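You operate a simulated robot arm through the tools that you are given. There is no shell and no other tool.

You run a simulated robot arm. Do the job below in one go: nothing can be reset, and whatever is moved stays where it is left.

TASK
Put things in order on the wall bench near the doors. At the end: the clear beaker from the wall bench near the doors is on the small brown box (marked "LINERS"); the amber bottle (marked "OIL") from the wall bench near the doors is on the black dish; the yellow port stopper stands where the white funnel stood; the white funnel stands where the amber bottle stood; whatever was shut is shut again. Leave all else as you found it, and nothing knocked over. Set down upright: clear beaker, amber bottle.

The check looks at the end state, three seconds after you hand in, the way a careful person would. Anything else that was tipped, shoved, dropped, spilled or broken makes it a failure. Lids that push on must go on centred and level and be pressed home; caps that screw on are set level and turned clockwise until they are tight.

THE ROBOT
A 7-joint arm with a two-finger parallel gripper, fixed in place. Base frame: the origin is at the foot of the arm, x ahead of it, y to its left, z up; the work surface is at about z = 0. Readings come in mm, rad, newtons and seconds.
With the tool pointing down near the work surface it reaches from about 220 to 580 mm from the base axis. Its first joint turns from -1.152 to 1.152 rad. Payload 2.5 kg.
The TCP is the grasp point between the finger pads, 23 mm short of the fingertips. In the tool frame z runs along the fingers and y along their closing line. The gripper opens to 94 mm. The fingers are 38 mm wide and 10 mm thick; the gripper's body (54 by 96 mm) begins 39 mm behind the TCP.
Orientation is told as [roll, pitch, yaw] about the base's x, y, z axes, in that order, counted from this pose: with the fingers straight down and closing along the base's y, the tool's x points along the base's -x, its y along +y and its z along -z.

THE INTERFACE
- The arm moves only by the tool nudge_tool. Its argument "steps" is a list of rows, each a list of 3 entries, a list of its own where there are three numbers: the gripper command, from -1 (shut) to 1 (fully open), values between in proportion, then the shift along the base's x, y, z in units of 500 mm (1.0 is 500 mm), then the turn, a rotation vector about the base's x, y, z in units of 180 degrees (1.0 is 180 degrees). In form: [[jaw, [dx, dy, dz], [rx, ry, rz]], ...]. A call has 1 to 20 rows; each row is the pose to reach, as a shift and turn from the pose commanded when the call began. A call with a number of a shift or a turn outside -1 to 1 is refused whole. A row lasts 0.2 s, in which the tool goes at most 50 mm and 0.15 rad; a call with a longer step from one row to the next is refused whole, and so is a gripper value outside its range. Where a pose cannot be reached the arm comes as near as it can. A force on the tool above 40 N (or 10 N above the force at the start of the call, whichever is more), or a blocked arm, ends the call early, and 0.2 s more pass. The fingers move at their own pace (about 108 mm/s each) and stop on an object; they squeeze with about 29 N. The grip force told is the motor's: it shows also when the fingers shut on nothing. Time passes only in rows, and 0.2 s behind the last, so rows that repeat a pose let the fingers close. The reply holds the time, the measured pose of the TCP, the force on the tool along the base axes, the opening and the grip force, in the units named above and with some noise, with the torque about the TCP (base axes, N m) and any sound that the robot's microphone picked up.
- Cameras (640 x 400 px; columns grow to the right, rows downward): "scene" is fixed at [118.1, -401.3, 542.5]; the picture's right is [0.86, -0.51, 0.00], its down [-0.23, -0.38, -0.90] and it looks along [0.46, 0.77, -0.44] (base axes); focal length 297 px, centre (320, 200). "wrist" rides on the gripper at [86, 16, -75] in the tool frame; the picture's right is [-0.18, 0.98, 0.00], its down [-0.58, -0.11, -0.81] and it looks along [-0.79, -0.15, 0.59] (tool axes); focal length 243 px, centre (320, 200). There is no depth. A picture from a camera that has moved, and an enlarged one, comes with that camera's place and axes in the base frame and with its lens. The place of the scene camera against the robot may be out by one fixed shift of up to 18 mm in any direction.
- camera(camera): a new picture of that camera. No time passes.
- close_up(camera, box): a new picture of the part [left, top, right, bottom] of that camera's present view, enlarged. No time passes.
- hand_in(): hands the job in; it is judged then, once.

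Places have to be worked out from the pictures, the camera data and where the tool is seen. Open the gripper and draw the arm clear of the work before you hand the job in, unless the task says otherwise.

The tools are called after ">>>" as name(argument=value, ...) on one line, values as JSON. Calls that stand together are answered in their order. nudge_tool: Moves the arm, as the interface text tells. Its arguments: {"type":"object","properties":{"steps":{"type":"array","items":{"type":"array"}}},"required":["steps"]} The other tools are called the same way: camera (camera) takes a picture; close_up (camera, box) takes an enlarged picture of a part of a camera's view; hand_in () hands the job in.

At the start:

```text
clock: 0.0
eef_pos: [374.1, -26.6, 401.6]
orientation: [0.0, -0.001, 0.0]
contact_force: [0.3, -1.0, -0.3]
ft_torque: [-0.03, -0.03, 0.02]
gripper_width: 94.2
grip_force: 0.0
```

scene: 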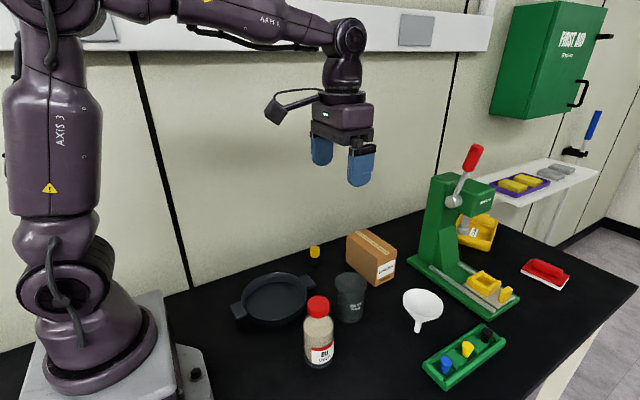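
wrist: 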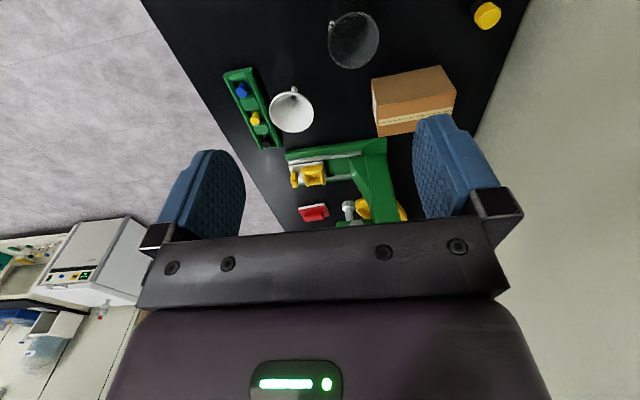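

I start with enlarged views of the bench to identify each object before moving anything.

>>> close_up(camera="scene", box=[220, 220, 420, 380])

>>> close_up(camera="scene", box=[380, 220, 580, 400])

>>> close_up(camera="wrist", box=[200, 0, 540, 230])

```text
2.50 times, centred on (320, 300) of scene
camera zoom: at [118.1, -401.3, 542.5], right [0.86, -0.51, 0.0], down [-0.23, -0.38, -0.9], along [0.46, 0.77, -0.44], focal length 743 px, centre (320, -50)
```

zoom: 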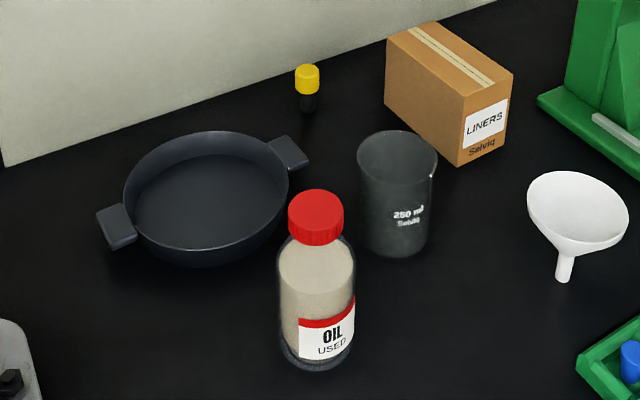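

```text
2.22 times, centred on (480, 310) of scene
camera zoom: at [118.1, -401.3, 542.5], right [0.86, -0.51, 0.0], down [-0.23, -0.38, -0.9], along [0.46, 0.77, -0.44], focal length 660 px, centre (-36, -44)
```

zoom: 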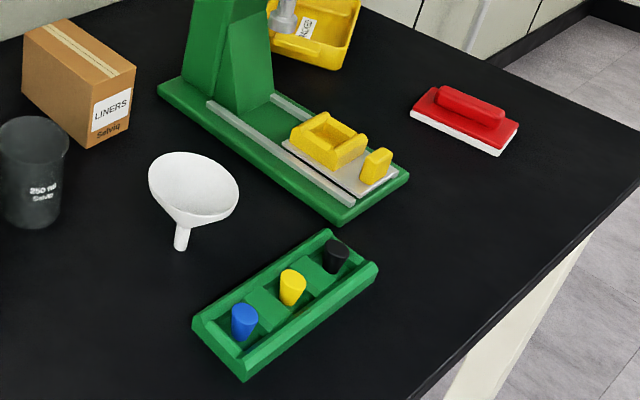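

```text
1.74 times, centred on (370, 115) of wrist
camera zoom: at [287.6, -10.8, 476.2], right [0.18, 0.98, 0.0], down [0.58, -0.11, 0.81], along [0.79, -0.15, -0.59], focal length 422 px, centre (233, 348)
```

zoom: 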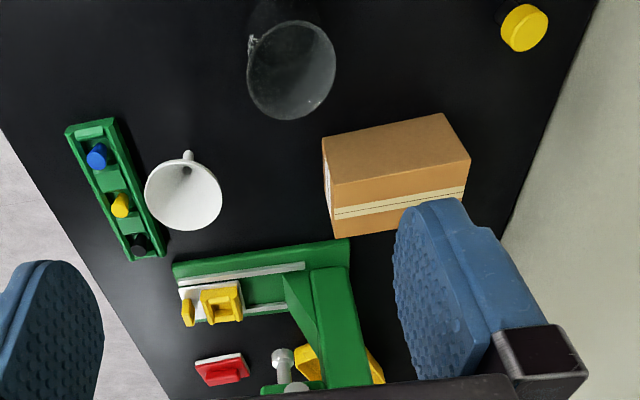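

The rack holds blue, yellow and black stoppers, and a yellow-topped item stands by the wall. I zoom in on those two candidates and on the funnel to tell them apart.

>>> close_up(camera="scene", box=[294, 235, 334, 260])

>>> close_up(camera="scene", box=[415, 320, 511, 380])

>>> close_up(camera="scene", box=[390, 280, 454, 320])

>>> close_up(camera="wrist", box=[215, 55, 327, 155])

>>> close_up(camera="wrist", box=[440, 0, 520, 50])

```text
16.00 times, centred on (314, 248) of scene
camera zoom: at [118.1, -401.3, 542.5], right [0.86, -0.51, 0.0], down [-0.23, -0.38, -0.9], along [0.46, 0.77, -0.44], focal length 4755 px, centre (416, -560)
```

zoom: 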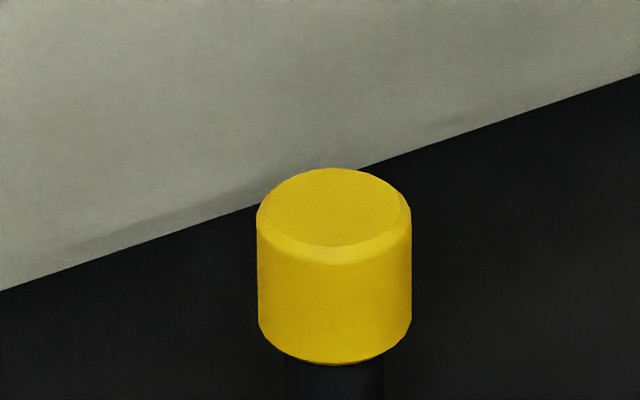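

```text
6.67 times, centred on (463, 350) of scene
camera zoom: at [118.1, -401.3, 542.5], right [0.86, -0.51, 0.0], down [-0.23, -0.38, -0.9], along [0.46, 0.77, -0.44], focal length 1981 px, centre (-633, -800)
```

zoom: 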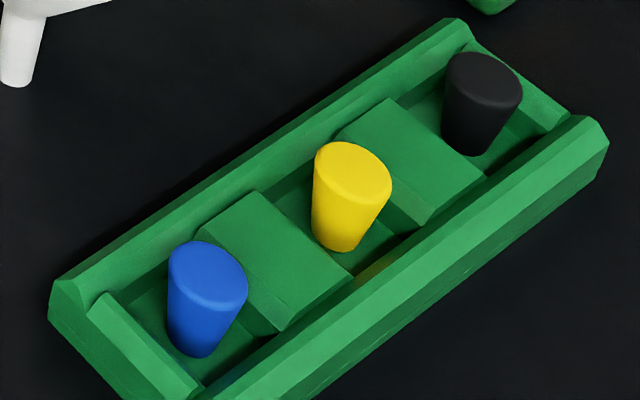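

```text
10.00 times, centred on (422, 300) of scene
camera zoom: at [118.1, -401.3, 542.5], right [0.86, -0.51, 0.0], down [-0.23, -0.38, -0.9], along [0.46, 0.77, -0.44], focal length 2972 px, centre (-700, -800)
```

zoom: 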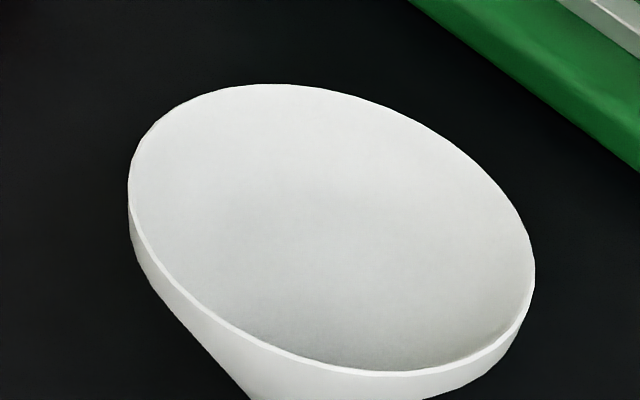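

```text
4.00 times, centred on (271, 105) of wrist
camera zoom: at [287.6, -10.8, 476.2], right [0.18, 0.98, 0.0], down [0.58, -0.11, 0.81], along [0.79, -0.15, -0.59], focal length 970 px, centre (516, 580)
```

zoom: 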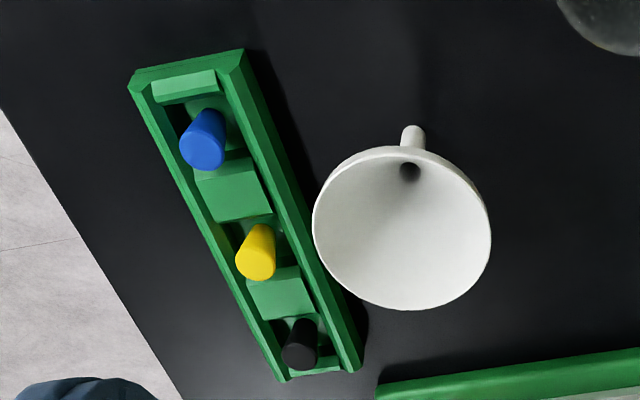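

```text
8.00 times, centred on (480, 25) of wrist
camera zoom: at [287.6, -10.8, 476.2], right [0.18, 0.98, 0.0], down [0.58, -0.11, 0.81], along [0.79, -0.15, -0.59], focal length 1941 px, centre (-960, 1600)
```

zoom: 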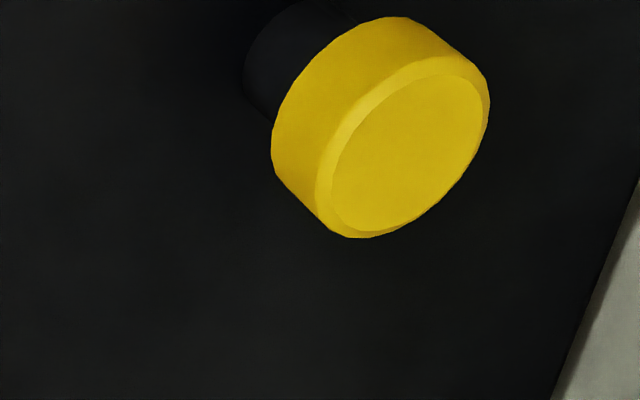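

The item by the wall is a yellow knob on a narrower black plug and stands free on the bench. I place it near (462, 213); the rack bungs look out of reach. I draw back and tilt the wrist down to survey the bench before touching anything.

>>> nudge_tool(steps=[[1, [-0.04, 0.013, 0], [0, 0.04, 0]], [1, [-0.08, 0.027, 0], [0, 0.08, 0]], [1, [-0.12, 0.04, 0], [0, 0.12, 0]], [1, [-0.148, 0.053, 0], [0, 0.16, 0]], [1, [-0.148, 0.053, 0], [0, 0.16, 0]]])

>>> camera(camera="wrist")

>>> camera(camera="scene")

```text
clock: 1.2
eef_pos: [300.4, 0.8, 402.1]
orientation: [0.0, 0.504, 0.0]
contact_force: [0.2, 0.2, -0.6]
ft_torque: [-0.04, -0.04, -0.01]
gripper_width: 94.1
grip_force: 0.0
```

```text
taken
camera wrist: at [260.1, 16.0, 509.2], right [0.16, 0.98, -0.09], down [0.9, -0.11, 0.42], along [0.41, -0.15, -0.9], focal length 243 px, centre (320, 200)
```

wrist: 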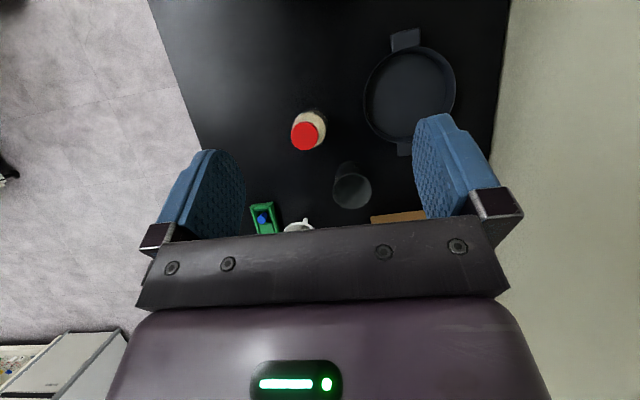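

```text
taken
```

scene: 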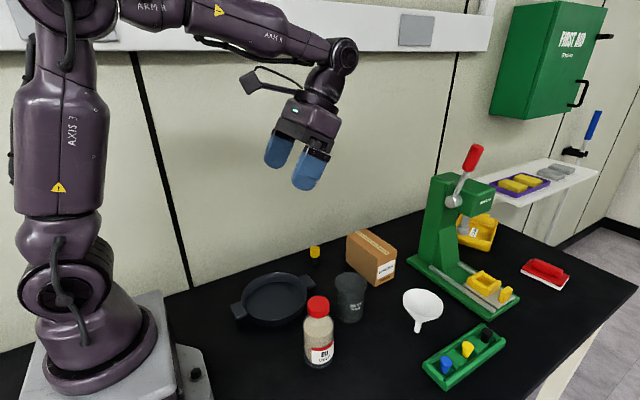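

>>> close_up(camera="wrist", box=[270, 10, 430, 110])

>>> close_up(camera="wrist", box=[260, 90, 420, 190])

>>> close_up(camera="wrist", box=[340, 10, 500, 110])

```text
4.00 times, centred on (350, 60) of wrist
camera zoom: at [260.1, 16.0, 509.2], right [0.16, 0.98, -0.09], down [0.9, -0.11, 0.42], along [0.41, -0.15, -0.9], focal length 970 px, centre (200, 760)
```

zoom: 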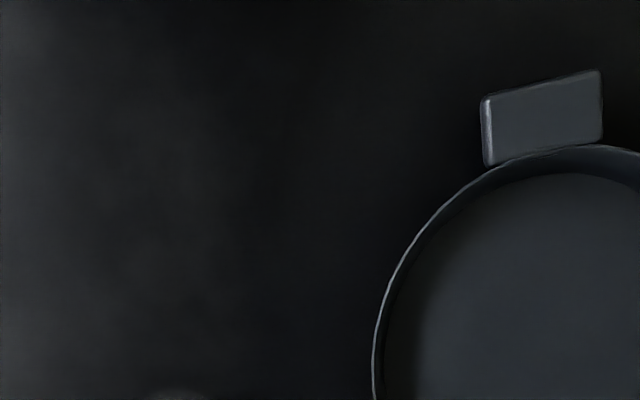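

```text
4.00 times, centred on (340, 140) of wrist
camera zoom: at [260.1, 16.0, 509.2], right [0.16, 0.98, -0.09], down [0.9, -0.11, 0.42], along [0.41, -0.15, -0.9], focal length 970 px, centre (240, 440)
```

zoom: 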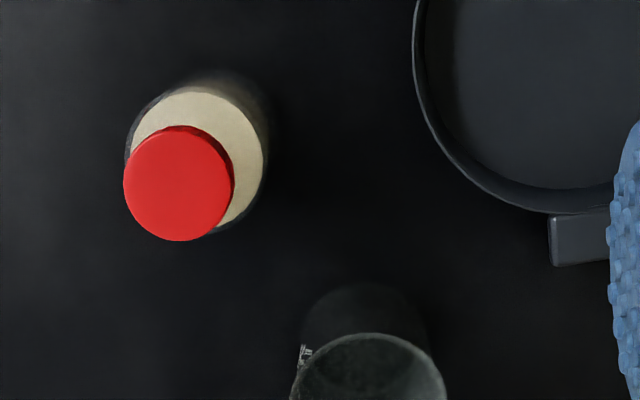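

```text
4.00 times, centred on (420, 60) of wrist
camera zoom: at [260.1, 16.0, 509.2], right [0.16, 0.98, -0.09], down [0.9, -0.11, 0.42], along [0.41, -0.15, -0.9], focal length 970 px, centre (-80, 760)
```

zoom: 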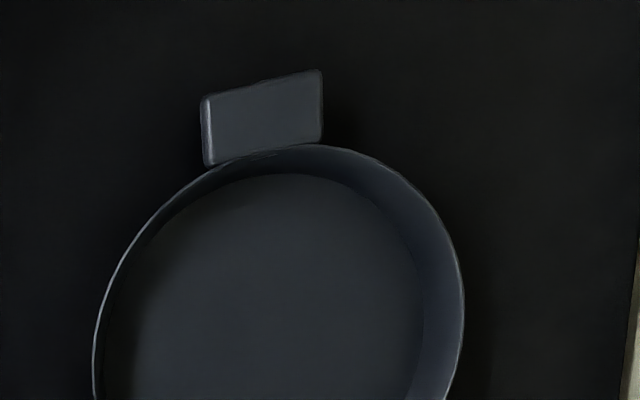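

The survey puts the bottle near (318, -50), the dish centre near (296, 126) and the beaker near (440, 9). The bottle is about 148 mm tall, so I check its shape before choosing a grip height.

>>> close_up(camera="scene", box=[279, 290, 375, 370])

>>> close_up(camera="scene", box=[225, 260, 321, 340])

>>> close_up(camera="scene", box=[320, 225, 416, 325])

>>> close_up(camera="scene", box=[290, 235, 338, 275])

```text
5.00 times, centred on (327, 330) of scene
camera zoom: at [118.1, -401.3, 542.5], right [0.86, -0.51, 0.0], down [-0.23, -0.38, -0.9], along [0.46, 0.77, -0.44], focal length 1486 px, centre (285, -450)
```

zoom: 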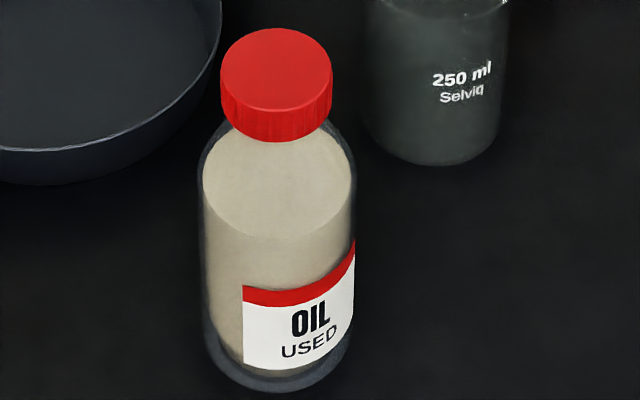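

```text
5.00 times, centred on (273, 300) of scene
camera zoom: at [118.1, -401.3, 542.5], right [0.86, -0.51, 0.0], down [-0.23, -0.38, -0.9], along [0.46, 0.77, -0.44], focal length 1486 px, centre (555, -300)
```

zoom: 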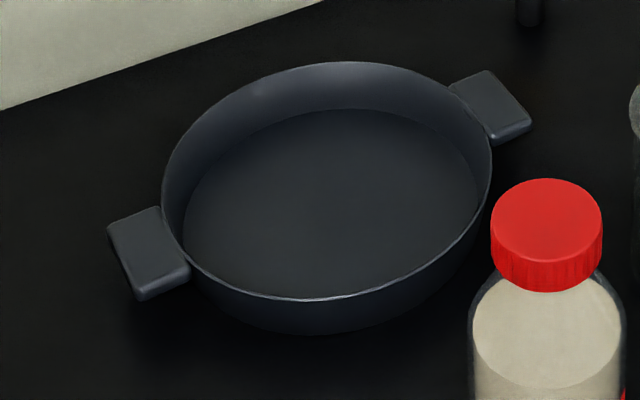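

```text
4.00 times, centred on (368, 275) of scene
camera zoom: at [118.1, -401.3, 542.5], right [0.86, -0.51, 0.0], down [-0.23, -0.38, -0.9], along [0.46, 0.77, -0.44], focal length 1189 px, centre (128, -100)
```

zoom: 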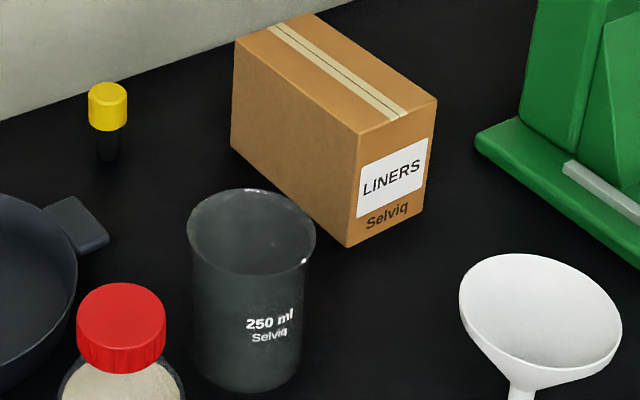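

```text
10.00 times, centred on (314, 255) of scene
camera zoom: at [118.1, -401.3, 542.5], right [0.86, -0.51, 0.0], down [-0.23, -0.38, -0.9], along [0.46, 0.77, -0.44], focal length 2972 px, centre (380, -350)
```

zoom: 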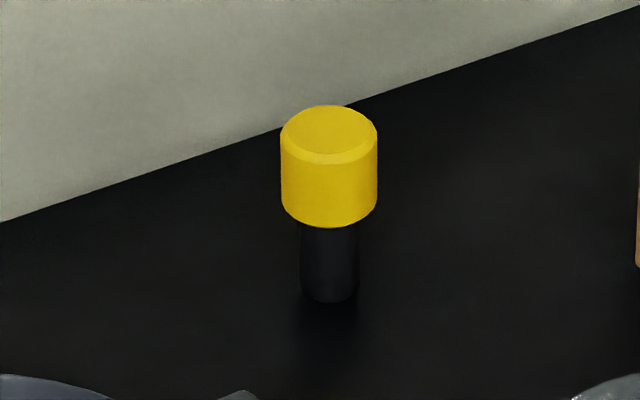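

The wall item is clearly a free-standing knob-headed stopper about 52 mm tall, so that is the yellow port stopper. The bottle's red cap is about 41 mm across at z 127–147, and the palm won't clear it for a low body grip, so I plan a cap grip. I level the tool above the bottle and check the alignment.

>>> nudge_tool(steps=[[1, [0.009, -0.025, -0.076], [0, -0.04, 0]], [1, [0.018, -0.05, -0.152], [0, -0.08, 0]], [1, [0.027, -0.075, -0.228], [0, -0.12, 0]], [1, [0.036, -0.1, -0.304], [0, -0.16, 0]], [1, [0.036, -0.1, -0.304], [0, -0.16, 0]]])

>>> camera(camera="wrist")

>>> camera(camera="scene")

```text
clock: 2.4
eef_pos: [317.4, -48.9, 251.4]
orientation: [0.0, 0.001, 0.001]
contact_force: [0.8, -0.2, -0.4]
ft_torque: [-0.02, 0.01, 0.0]
gripper_width: 93.9
grip_force: 0.1
```

```text
taken
camera wrist: at [230.6, -33.9, 325.1], right [0.18, 0.98, 0.0], down [0.58, -0.11, 0.81], along [0.79, -0.15, -0.59], focal length 243 px, centre (320, 200)
```

wrist: 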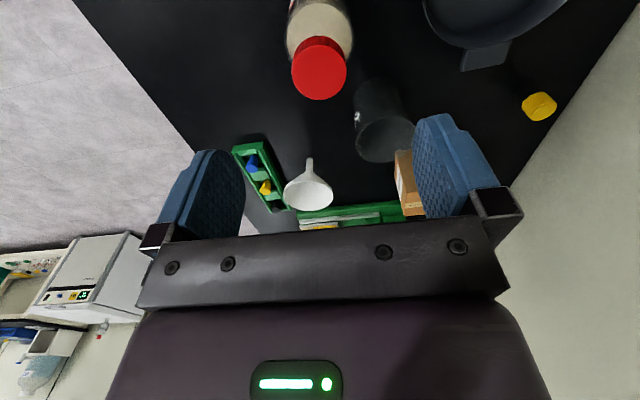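

```text
taken
```

scene: 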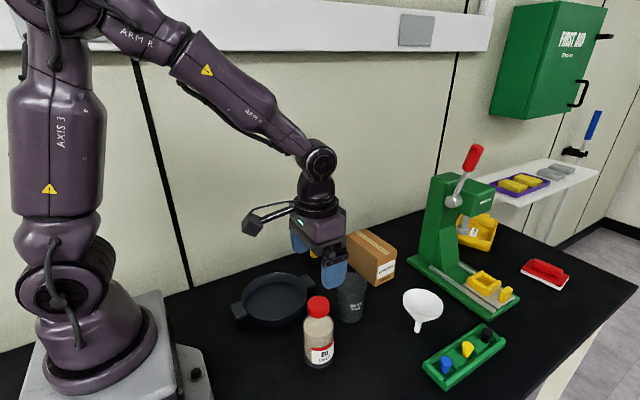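

The bottle cap shows at about column 320 straight ahead of the gripper, as predicted. I zoom in to fix its position precisely.

>>> close_up(camera="wrist", box=[270, 10, 370, 110])

>>> close_up(camera="wrist", box=[230, 130, 350, 220])

```text
4.00 times, centred on (320, 60) of wrist
camera zoom: at [230.6, -33.9, 325.1], right [0.18, 0.98, 0.0], down [0.58, -0.11, 0.81], along [0.79, -0.15, -0.59], focal length 970 px, centre (320, 760)
```

zoom: 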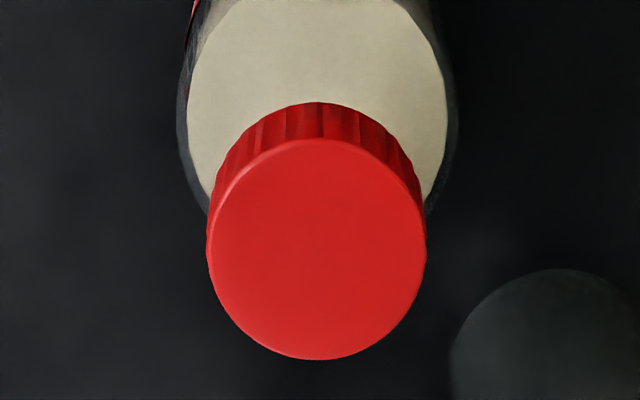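

```text
4.44 times, centred on (290, 175) of wrist
camera zoom: at [230.6, -33.9, 325.1], right [0.18, 0.98, 0.0], down [0.58, -0.11, 0.81], along [0.79, -0.15, -0.59], focal length 1078 px, centre (453, 311)
```

zoom: 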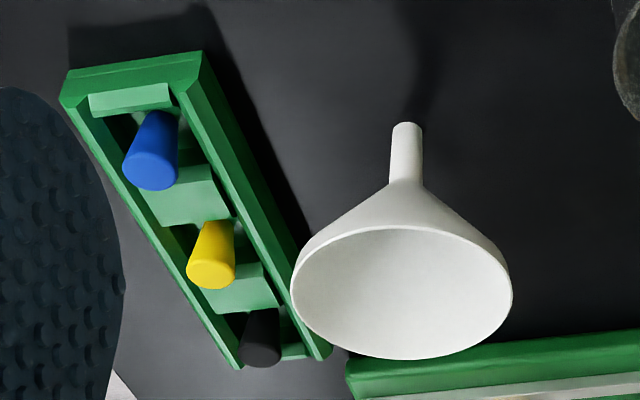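

The cap sits at about (317, -50.5) with its top near z 143–147, and the TCP is directly above it. I go down to z ≈ 146 with the jaws open, which puts the fingertips at cap-bottom level, and look before gripping.

>>> nudge_tool(steps=[[1, [0, -0.002, -0.08], [0, 0, 0]], [1, [0, -0.002, -0.15], [0, 0, 0]], [1, [0, -0.002, -0.21], [0, 0, 0]], [1, [0, -0.002, -0.21], [0, 0, 0]]])

>>> camera(camera="wrist")

>>> close_up(camera="scene", box=[259, 240, 387, 380])

```text
clock: 3.4
eef_pos: [317.6, -49.3, 143.8]
orientation: [0.0, 0.0, 0.0]
contact_force: [0.7, 0.1, -0.3]
ft_torque: [-0.02, 0.02, 0.03]
gripper_width: 94.1
grip_force: 0.1
```

```text
taken
camera wrist: at [231.5, -35.6, 218.8], right [0.18, 0.98, 0.0], down [0.58, -0.11, 0.81], along [0.79, -0.15, -0.59], focal length 243 px, centre (320, 200)
```

wrist: 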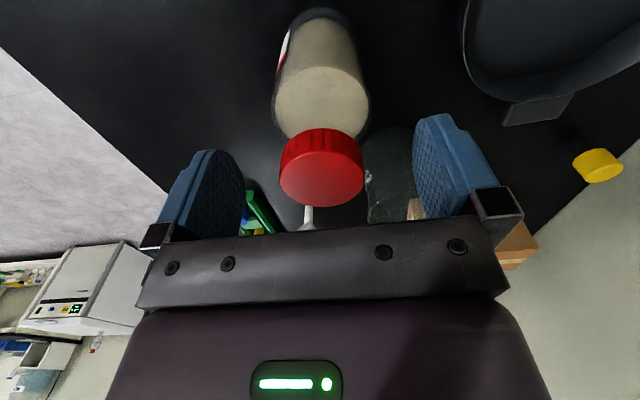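

```text
2.86 times, centred on (323, 310) of scene
camera zoom: at [118.1, -401.3, 542.5], right [0.86, -0.51, 0.0], down [-0.23, -0.38, -0.9], along [0.46, 0.77, -0.44], focal length 849 px, centre (311, -114)
```

zoom: 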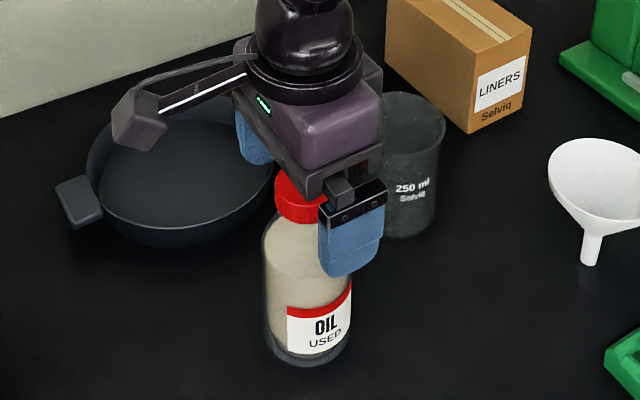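

The cap top sits right at the TCP, centred between the fingers. I rise 2 mm to keep the tips off the shoulder and close on the cap.

>>> nudge_tool(steps=[[1, [0, 0, 0.004], [0, 0, 0]], [-1, [0, 0, 0.004], [0, 0, 0]], [-1, [0, 0, 0.004], [0, 0, 0]], [-1, [0, 0, 0.004], [0, 0, 0]], [-1, [0, 0, 0.004], [0, 0, 0]]])

>>> camera(camera="wrist")

```text
clock: 4.6
eef_pos: [318.0, -50.1, 146.5]
orientation: [0.0, 0.001, -0.001]
contact_force: [-0.1, -2.5, 2.8]
ft_torque: [-0.1, 0.16, 0.06]
gripper_width: 36.8
grip_force: 28.9
```

```text
taken
camera wrist: at [231.8, -35.8, 221.5], right [0.18, 0.98, 0.0], down [0.58, -0.11, 0.81], along [0.79, -0.15, -0.59], focal length 243 px, centre (320, 200)
```

wrist: 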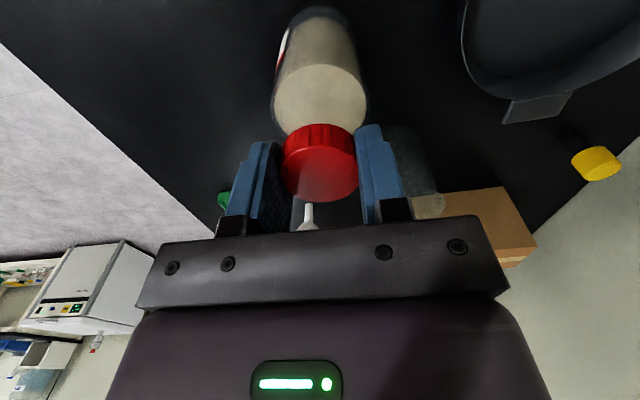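

The grip holds at 36.8 mm width, so I record the bottle's place as (318, -50). I lift a little to see whether the whole bottle comes up with its cap.

>>> nudge_tool(steps=[[-1, [0, 0, 0.01], [0, 0, 0]], [-1, [0, 0, 0.03], [0, 0, 0]], [-1, [0, 0, 0.06], [0, 0, 0]], [-1, [0, 0, 0.06], [0, 0, 0]]])

>>> camera(camera="wrist")

>>> close_up(camera="scene", box=[259, 240, 387, 380])

```text
clock: 5.6
eef_pos: [317.9, -50.3, 176.2]
orientation: [0.001, 0.001, 0.001]
contact_force: [0.4, -0.2, -2.6]
ft_torque: [-0.01, -0.01, -0.01]
gripper_width: 36.1
grip_force: 29.4
```

```text
taken
camera wrist: at [231.0, -35.5, 251.5], right [0.18, 0.98, 0.0], down [0.58, -0.11, 0.81], along [0.79, -0.15, -0.59], focal length 243 px, centre (320, 200)
```

wrist: 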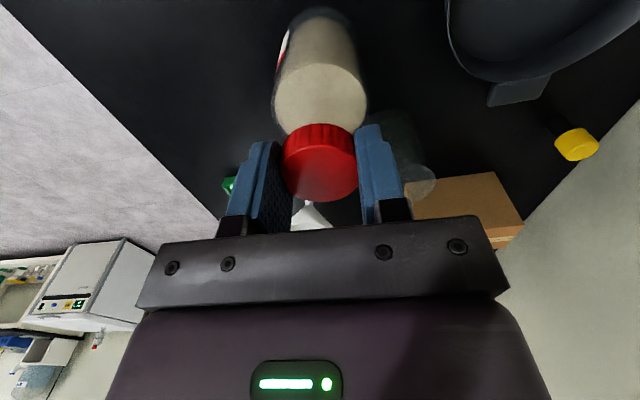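

```text
2.86 times, centred on (323, 310) of scene
camera zoom: at [118.1, -401.3, 542.5], right [0.86, -0.51, 0.0], down [-0.23, -0.38, -0.9], along [0.46, 0.77, -0.44], focal length 849 px, centre (311, -114)
```

zoom: 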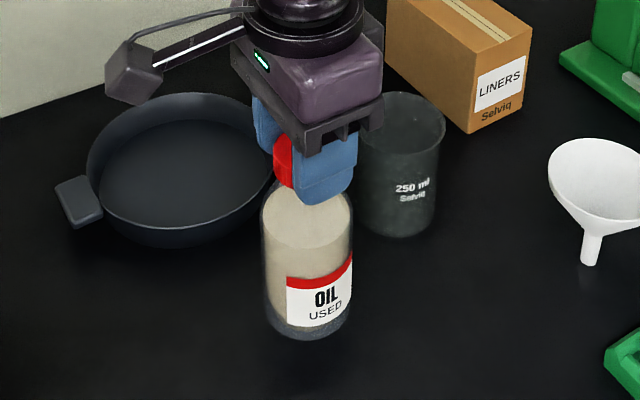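

The whole bottle came up with its cap, at about 2.6 N. I raise it and carry it over to the dish centre near (297, 124).

>>> nudge_tool(steps=[[-1, [0, 0, 0.05], [0, 0, 0]], [-1, [0, 0, 0.1], [0, 0, 0]], [-1, [-0.005, 0.04, 0.1], [0, 0, 0]], [-1, [-0.012, 0.1, 0.1], [0, 0, 0]], [-1, [-0.02, 0.165, 0.1], [0, 0, 0]], [-1, [-0.028, 0.23, 0.1], [0, 0, 0]], [-1, [-0.036, 0.295, 0.1], [0, 0, 0]], [-1, [-0.04, 0.335, 0.1], [0, 0, 0]], [-1, [-0.042, 0.348, 0.1], [0, 0, 0]], [-1, [-0.042, 0.348, 0.1], [0, 0, 0]]])

>>> camera(camera="wrist")

>>> close_up(camera="scene", box=[209, 220, 337, 340])

```text
clock: 7.8
eef_pos: [297.2, 124.2, 226.9]
orientation: [-0.001, 0.0, 0.001]
contact_force: [0.5, 0.8, -1.7]
ft_torque: [0.03, 0.03, -0.02]
gripper_width: 35.3
grip_force: 28.5
```

```text
taken
camera wrist: at [211.2, 139.1, 301.4], right [0.18, 0.98, 0.0], down [0.58, -0.11, 0.81], along [0.79, -0.15, -0.59], focal length 243 px, centre (320, 200)
```

wrist: 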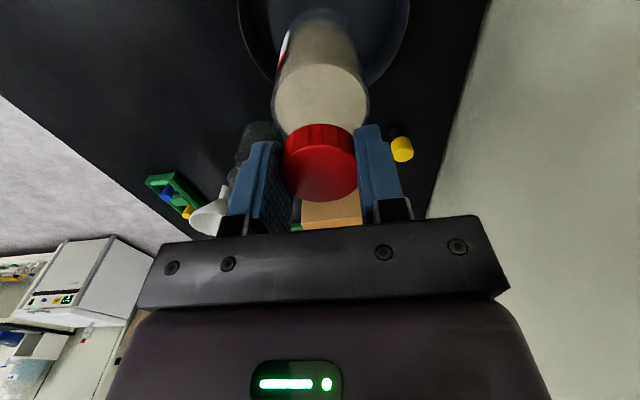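

```text
3.33 times, centred on (273, 280) of scene
camera zoom: at [118.1, -401.3, 542.5], right [0.86, -0.51, 0.0], down [-0.23, -0.38, -0.9], along [0.46, 0.77, -0.44], focal length 991 px, centre (477, -67)
```

zoom: 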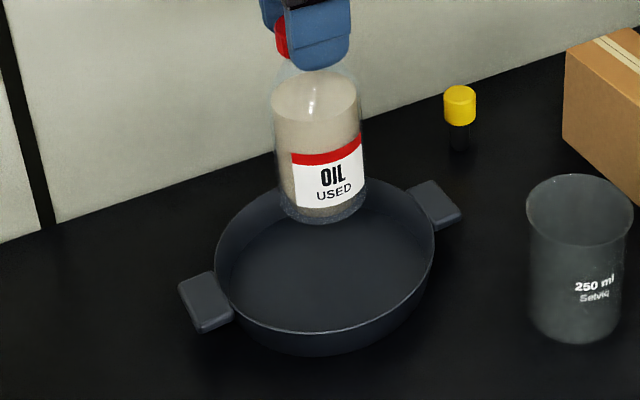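

The dish centre measures at about (297, 128), radius about 77. I shift 4 mm in y and lower the bottle to just above the dish floor.

>>> nudge_tool(steps=[[-1, [0, 0.008, -0.03], [0, 0, 0]], [-1, [0, 0.008, -0.07], [0, 0, 0]], [-1, [0, 0.008, -0.11], [0, 0, 0]], [-1, [0, 0.008, -0.132], [0, 0, 0]], [-1, [0, 0.008, -0.132], [0, 0, 0]]])

>>> close_up(camera="scene", box=[209, 240, 337, 340])

>>> camera(camera="wrist")

```text
clock: 9.0
eef_pos: [297.1, 127.1, 159.7]
orientation: [0.0, -0.001, 0.0]
contact_force: [-0.3, -0.5, -2.6]
ft_torque: [0.0, 0.01, 0.01]
gripper_width: 35.4
grip_force: 29.0
```

```text
4.00 times, centred on (273, 290) of scene
camera zoom: at [118.1, -401.3, 542.5], right [0.86, -0.51, 0.0], down [-0.23, -0.38, -0.9], along [0.46, 0.77, -0.44], focal length 1189 px, centre (508, -160)
```

zoom: 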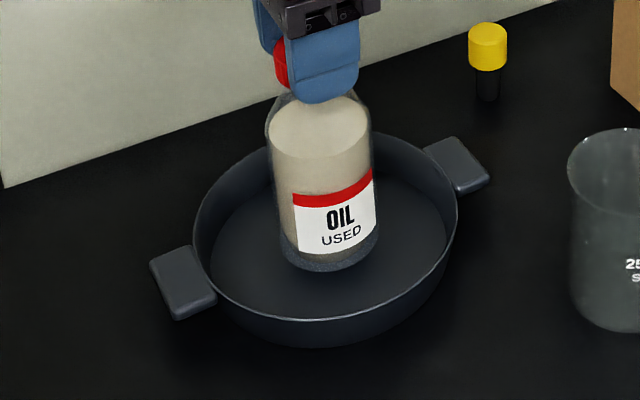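

```text
taken
camera wrist: at [210.7, 142.6, 234.8], right [0.18, 0.98, 0.0], down [0.58, -0.11, 0.81], along [0.79, -0.15, -0.59], focal length 243 px, centre (320, 200)
```

wrist: 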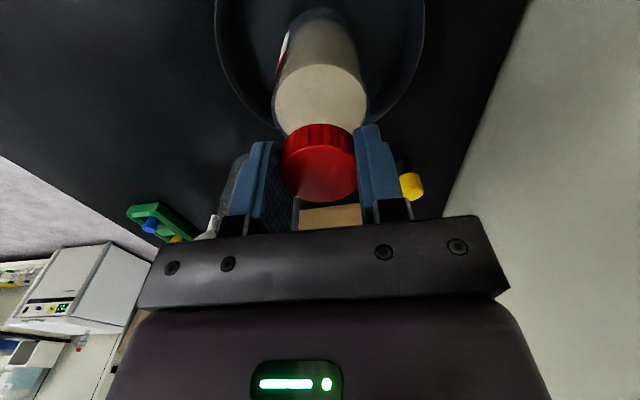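

The bottle hangs inside the dish with its base about 13 mm above bench level. I creep down in small steps, watching the force.

>>> nudge_tool(steps=[[-1, [0, 0, -0.004], [0, 0, 0]], [-1, [0, 0, -0.008], [0, 0, 0]], [-1, [0, 0, -0.01], [0, 0, 0]]])

```text
clock: 9.8
eef_pos: [297.1, 127.1, 156.9]
orientation: [0.001, 0.001, 0.0]
contact_force: [0.2, 1.0, -2.6]
ft_torque: [0.03, -0.01, -0.02]
gripper_width: 35.1
grip_force: 29.4
```

No contact yet, since the force is still only the bottle's weight. I continue down.

>>> nudge_tool(steps=[[-1, [0, 0, -0.002], [0, 0, 0]], [-1, [0, 0, -0.004], [0, 0, 0]], [-1, [0, 0, -0.004], [0, 0, 0]]])

```text
clock: 10.6
eef_pos: [297.3, 128.2, 152.4]
orientation: [0.0, -0.002, 0.001]
contact_force: [-0.4, -0.5, -2.2]
ft_torque: [0.03, 0.0, -0.02]
gripper_width: 35.4
grip_force: 29.6
```

>>> nudge_tool(steps=[[-1, [0, 0, -0.002], [0, 0, 0]], [-1, [0, 0, -0.004], [0, 0, 0]], [-1, [0, 0, -0.004], [0, 0, 0]]])

```text
clock: 11.4
eef_pos: [298.4, 126.7, 152.0]
orientation: [0.0, -0.003, 0.001]
contact_force: [1.3, 0.5, 0.9]
ft_torque: [0.03, 0.04, -0.02]
gripper_width: 35.0
grip_force: 29.1
```

The force has gone from -2.2 to +0.9 N, so the bottle base now rests on the dish floor. I open partway, then fully, and rise straight up.

>>> nudge_tool(steps=[[-1, [0, 0, -0.001], [0, 0, 0]], [0.2, [0, 0, -0.001], [0, 0, 0]], [1, [0, 0, -0.001], [0, 0, 0]], [1, [0, 0, -0.001], [0, 0, 0]]])

>>> camera(camera="wrist")

>>> close_up(camera="scene", box=[209, 240, 337, 340])

```text
clock: 12.4
eef_pos: [296.9, 126.0, 151.0]
orientation: [-0.001, 0.0, -0.001]
contact_force: [1.4, 0.6, 5.8]
ft_torque: [0.01, 0.02, 0.0]
gripper_width: 36.2
grip_force: 0.0
```

```text
taken
camera wrist: at [210.8, 142.6, 225.7], right [0.18, 0.98, 0.0], down [0.58, -0.11, 0.81], along [0.79, -0.15, -0.59], focal length 243 px, centre (320, 200)
```

wrist: 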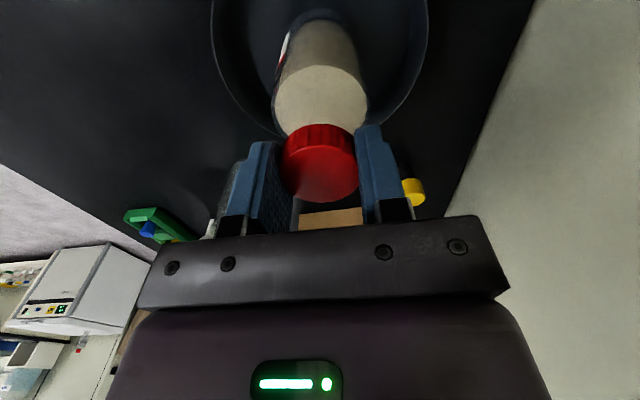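

```text
4.00 times, centred on (273, 290) of scene
camera zoom: at [118.1, -401.3, 542.5], right [0.86, -0.51, 0.0], down [-0.23, -0.38, -0.9], along [0.46, 0.77, -0.44], focal length 1189 px, centre (508, -160)
```

zoom: 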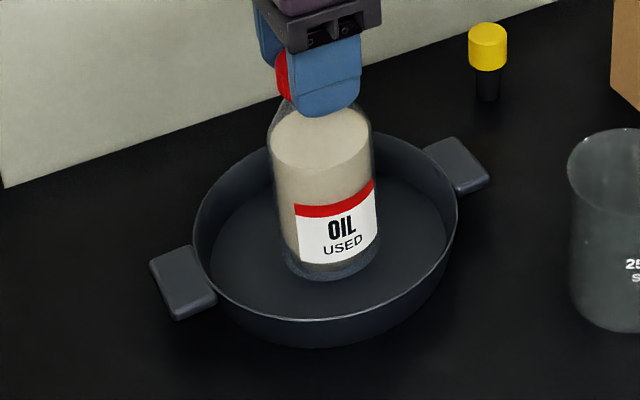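

The jaws read 36 mm with zero grip force and haven't opened yet. I repeat the open command and hold the pose.

>>> nudge_tool(steps=[[1, [0, 0, 0], [0, 0, 0]], [1, [0, 0, 0], [0, 0, 0]], [1, [0, 0, 0], [0, 0, 0]]])

>>> camera(camera="wrist")

```text
clock: 13.2
eef_pos: [297.0, 128.8, 151.0]
orientation: [0.001, -0.001, 0.0]
contact_force: [1.4, -0.6, 6.9]
ft_torque: [0.01, 0.06, 0.0]
gripper_width: 37.2
grip_force: 0.0
```

```text
taken
camera wrist: at [210.7, 142.6, 225.6], right [0.18, 0.98, 0.0], down [0.58, -0.11, 0.81], along [0.79, -0.15, -0.59], focal length 243 px, centre (320, 200)
```

wrist: 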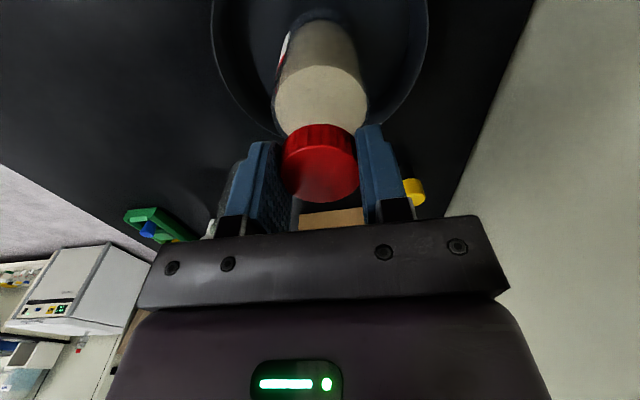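

The width crept only from 36.2 to 37.2, so the jaws open sluggishly or are being held. I ease up 1 mm to relieve the load and keep commanding open.

>>> nudge_tool(steps=[[1, [0, 0, 0.002], [0, 0, 0]], [1, [0, 0, 0.002], [0, 0, 0]], [1, [0, 0, 0.002], [0, 0, 0]], [1, [0, 0, 0.002], [0, 0, 0]], [1, [0, 0, 0.002], [0, 0, 0]]])

>>> close_up(camera="wrist", box=[220, 110, 420, 235])

```text
clock: 14.4
eef_pos: [297.2, 128.2, 152.4]
orientation: [0.002, 0.001, 0.0]
contact_force: [1.0, 0.0, -0.1]
ft_torque: [-0.03, -0.05, -0.02]
gripper_width: 38.4
grip_force: 0.0
```

```text
3.20 times, centred on (320, 172) of wrist
camera zoom: at [210.7, 142.9, 226.5], right [0.18, 0.98, 0.0], down [0.58, -0.11, 0.81], along [0.79, -0.15, -0.59], focal length 776 px, centre (320, 288)
```

zoom: 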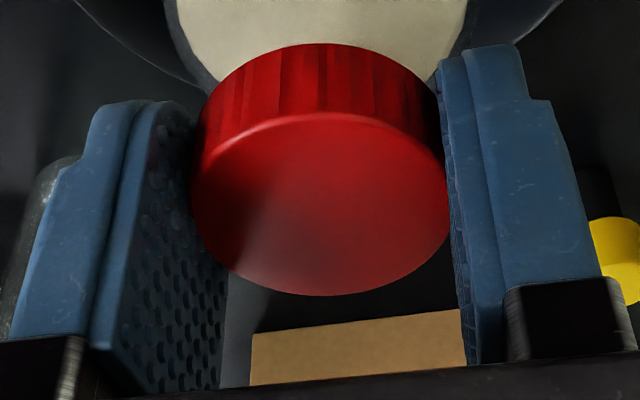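

The opening continues at about 1 mm/s, now 38.4, with the load off. I keep waiting to see whether it frees.

>>> nudge_tool(steps=[[1, [0, 0, 0], [0, 0, 0]], [1, [0, 0, 0], [0, 0, 0]], [1, [0, 0, 0], [0, 0, 0]], [1, [0, 0, 0], [0, 0, 0]], [1, [0, 0, 0], [0, 0, 0]], [1, [0, 0, 0], [0, 0, 0]], [1, [0, 0, 0], [0, 0, 0]], [1, [0, 0, 0], [0, 0, 0]], [1, [0, 0, 0], [0, 0, 0]], [1, [0, 0, 0], [0, 0, 0]]])

>>> camera(camera="wrist")

```text
clock: 16.6
eef_pos: [296.9, 126.7, 152.8]
orientation: [-0.001, -0.002, 0.0]
contact_force: [1.3, -0.7, 0.6]
ft_torque: [-0.01, 0.0, 0.02]
gripper_width: 94.2
grip_force: 0.1
```

```text
taken
camera wrist: at [210.6, 142.9, 226.5], right [0.18, 0.98, 0.0], down [0.58, -0.11, 0.81], along [0.79, -0.15, -0.59], focal length 243 px, centre (320, 200)
```

wrist: 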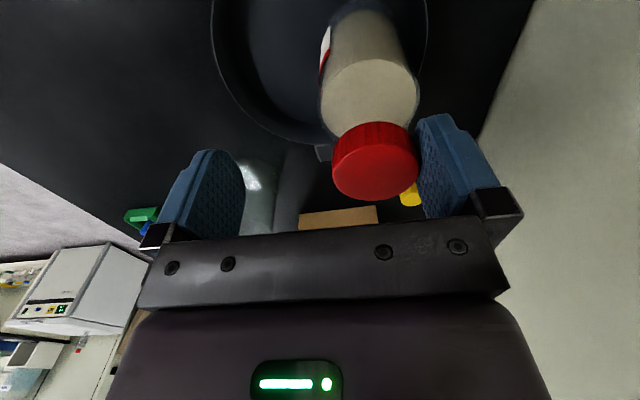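

The jaws are now fully open, but the bottle followed the +y finger about 25 mm. I check the scene to see whether it is still upright and clear of that finger.

>>> close_up(camera="scene", box=[209, 220, 337, 340])

>>> close_up(camera="wrist", box=[280, 80, 520, 230])

```text
3.33 times, centred on (273, 280) of scene
camera zoom: at [118.1, -401.3, 542.5], right [0.86, -0.51, 0.0], down [-0.23, -0.38, -0.9], along [0.46, 0.77, -0.44], focal length 991 px, centre (477, -67)
```

zoom: 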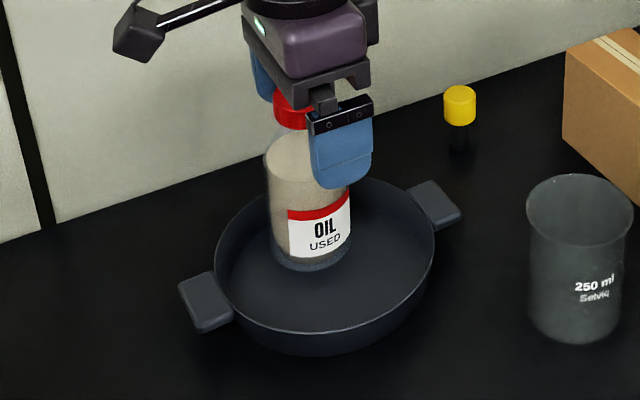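

```text
2.67 times, centred on (400, 155) of wrist
camera zoom: at [210.6, 142.9, 226.5], right [0.18, 0.98, 0.0], down [0.58, -0.11, 0.81], along [0.79, -0.15, -0.59], focal length 647 px, centre (107, 320)
```

zoom: 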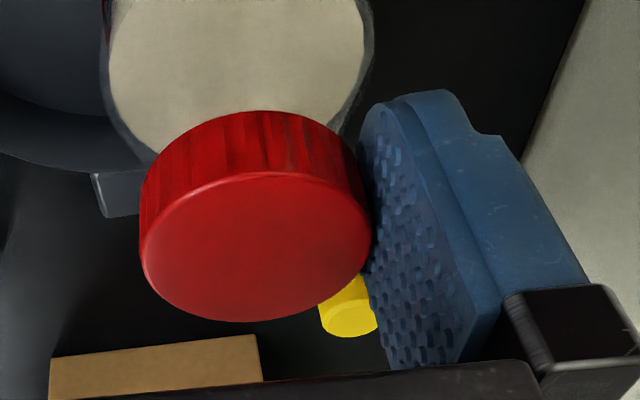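

The bottle is upright in the dish, about 25 mm off centre but well inside the rim, and the dish hasn't moved. I ease the tool slightly in +y to test whether the finger is still stuck to the cap.

>>> nudge_tool(steps=[[1, [0, 0.002, 0], [0, 0, 0]], [1, [0, 0.004, 0], [0, 0, 0]], [1, [0, 0.006, 0], [0, 0, 0]], [1, [0, 0.008, 0], [0, 0, 0]], [1, [0, 0.008, 0], [0, 0, 0]]])

>>> close_up(camera="wrist", box=[280, 80, 520, 230])

```text
clock: 17.8
eef_pos: [297.3, 132.7, 150.9]
orientation: [-0.001, 0.001, 0.0]
contact_force: [-0.3, 0.9, 0.3]
ft_torque: [0.0, -0.02, -0.01]
gripper_width: 94.2
grip_force: 0.1
```

```text
2.67 times, centred on (400, 155) of wrist
camera zoom: at [210.6, 146.7, 226.6], right [0.18, 0.98, 0.0], down [0.58, -0.11, 0.81], along [0.79, -0.15, -0.59], focal length 647 px, centre (107, 320)
```

zoom: 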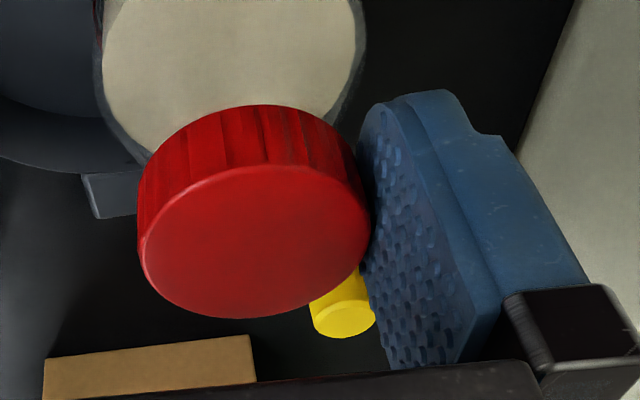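

The cap kept its place relative to the finger, so it still clings. I check the bottle's attitude before trying to free it.

>>> close_up(camera="scene", box=[225, 230, 321, 330])

>>> camera(camera="wrist")

```text
4.00 times, centred on (273, 280) of scene
camera zoom: at [118.1, -401.3, 542.5], right [0.86, -0.51, 0.0], down [-0.23, -0.38, -0.9], along [0.46, 0.77, -0.44], focal length 1189 px, centre (508, -120)
```

zoom: 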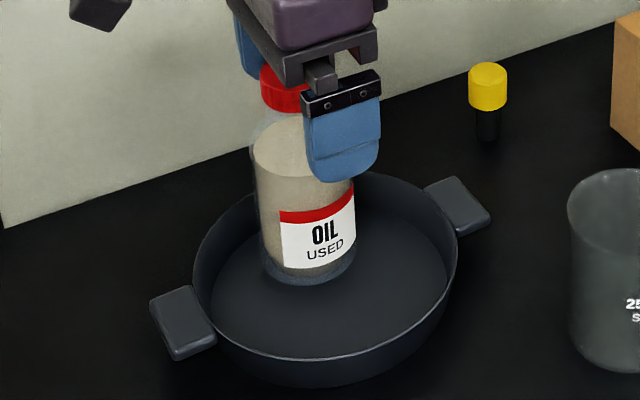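

```text
taken
camera wrist: at [210.6, 146.7, 226.6], right [0.18, 0.98, 0.0], down [0.58, -0.11, 0.81], along [0.79, -0.15, -0.59], focal length 243 px, centre (320, 200)
```

wrist: 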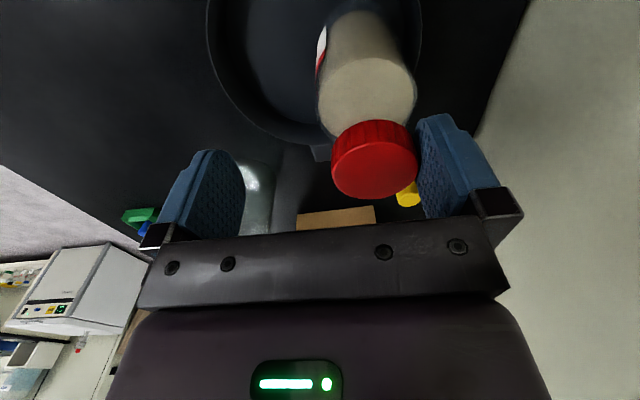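

The bottle may be leaning a degree or two where I pulled it. I go back 4 mm to relieve it and wait a few seconds to see whether the cling fades.

>>> nudge_tool(steps=[[1, [0, -0.004, 0], [0, 0, 0]], [1, [0, -0.008, 0], [0, 0, 0]], [1, [0, -0.008, 0], [0, 0, 0]], [1, [0, -0.008, 0], [0, 0, 0]], [1, [0, -0.008, 0], [0, 0, 0]], [1, [0, -0.008, 0], [0, 0, 0]], [1, [0, -0.008, 0], [0, 0, 0]], [1, [0, -0.008, 0], [0, 0, 0]], [1, [0, -0.008, 0], [0, 0, 0]], [1, [0, -0.008, 0], [0, 0, 0]], [1, [0, -0.008, 0], [0, 0, 0]], [1, [0, -0.008, 0], [0, 0, 0]], [1, [0, -0.008, 0], [0, 0, 0]], [1, [0, -0.008, 0], [0, 0, 0]], [1, [0, -0.008, 0], [0, 0, 0]]])

>>> close_up(camera="wrist", box=[280, 80, 520, 230])

>>> close_up(camera="scene", box=[225, 230, 321, 330])

```text
clock: 21.0
eef_pos: [297.9, 127.5, 151.9]
orientation: [0.001, 0.001, -0.001]
contact_force: [-0.4, 0.5, -0.4]
ft_torque: [0.0, 0.0, 0.0]
gripper_width: 94.3
grip_force: 0.1
```

```text
2.67 times, centred on (400, 155) of wrist
camera zoom: at [210.9, 142.8, 226.7], right [0.18, 0.98, 0.0], down [0.58, -0.11, 0.81], along [0.79, -0.15, -0.59], focal length 647 px, centre (107, 320)
```

zoom: 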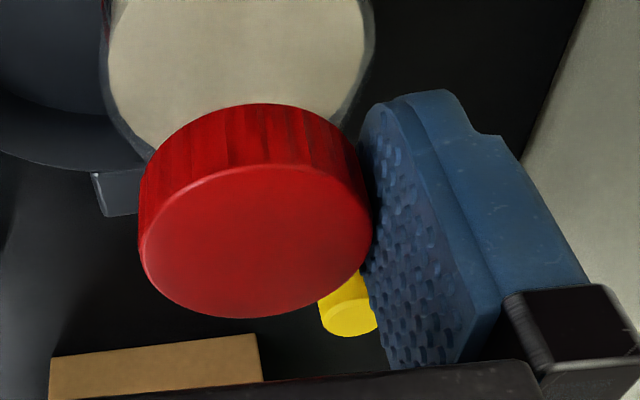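

```text
4.00 times, centred on (273, 280) of scene
camera zoom: at [118.1, -401.3, 542.5], right [0.86, -0.51, 0.0], down [-0.23, -0.38, -0.9], along [0.46, 0.77, -0.44], focal length 1189 px, centre (508, -120)
```

zoom: 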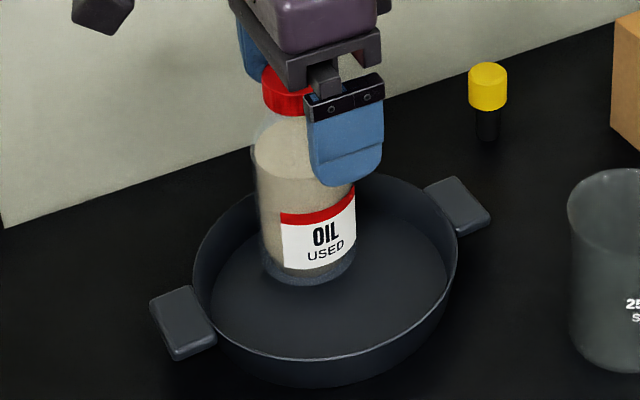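

The cap is still in contact with the +y finger. I raise the tool in tiny steps and use the vertical force to tell whether the pad slides off or lifts the bottle.

>>> nudge_tool(steps=[[1, [0, 0, 0.002], [0, 0, 0]], [1, [0, 0, 0.004], [0, 0, 0]], [1, [0, 0, 0.006], [0, 0, 0]], [1, [0, 0, 0.006], [0, 0, 0]]])

>>> close_up(camera="wrist", box=[280, 80, 520, 230])

>>> close_up(camera="scene", box=[225, 230, 321, 330])

```text
clock: 22.0
eef_pos: [297.5, 127.7, 155.4]
orientation: [-0.002, 0.001, 0.001]
contact_force: [-0.4, 1.8, 0.0]
ft_torque: [-0.02, 0.0, 0.0]
gripper_width: 93.8
grip_force: 0.1
```

```text
2.67 times, centred on (400, 155) of wrist
camera zoom: at [210.5, 142.9, 229.9], right [0.18, 0.98, 0.0], down [0.58, -0.11, 0.81], along [0.79, -0.15, -0.59], focal length 647 px, centre (107, 320)
```

zoom: 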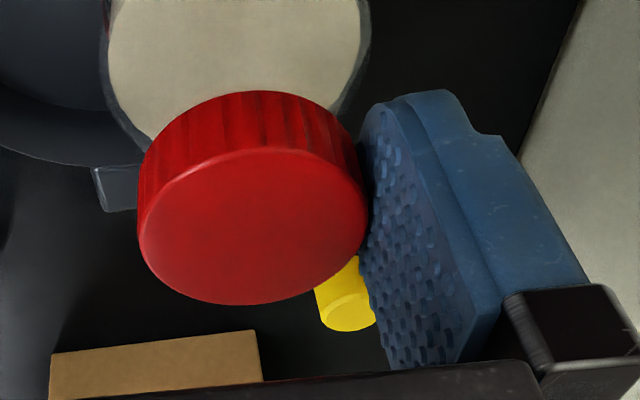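

```text
4.00 times, centred on (273, 280) of scene
camera zoom: at [118.1, -401.3, 542.5], right [0.86, -0.51, 0.0], down [-0.23, -0.38, -0.9], along [0.46, 0.77, -0.44], focal length 1189 px, centre (508, -120)
```

zoom: 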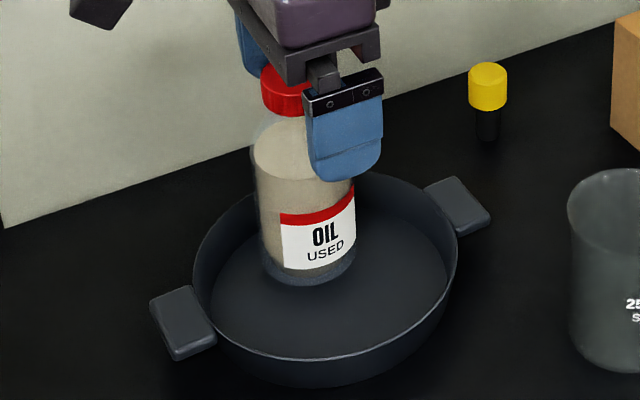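

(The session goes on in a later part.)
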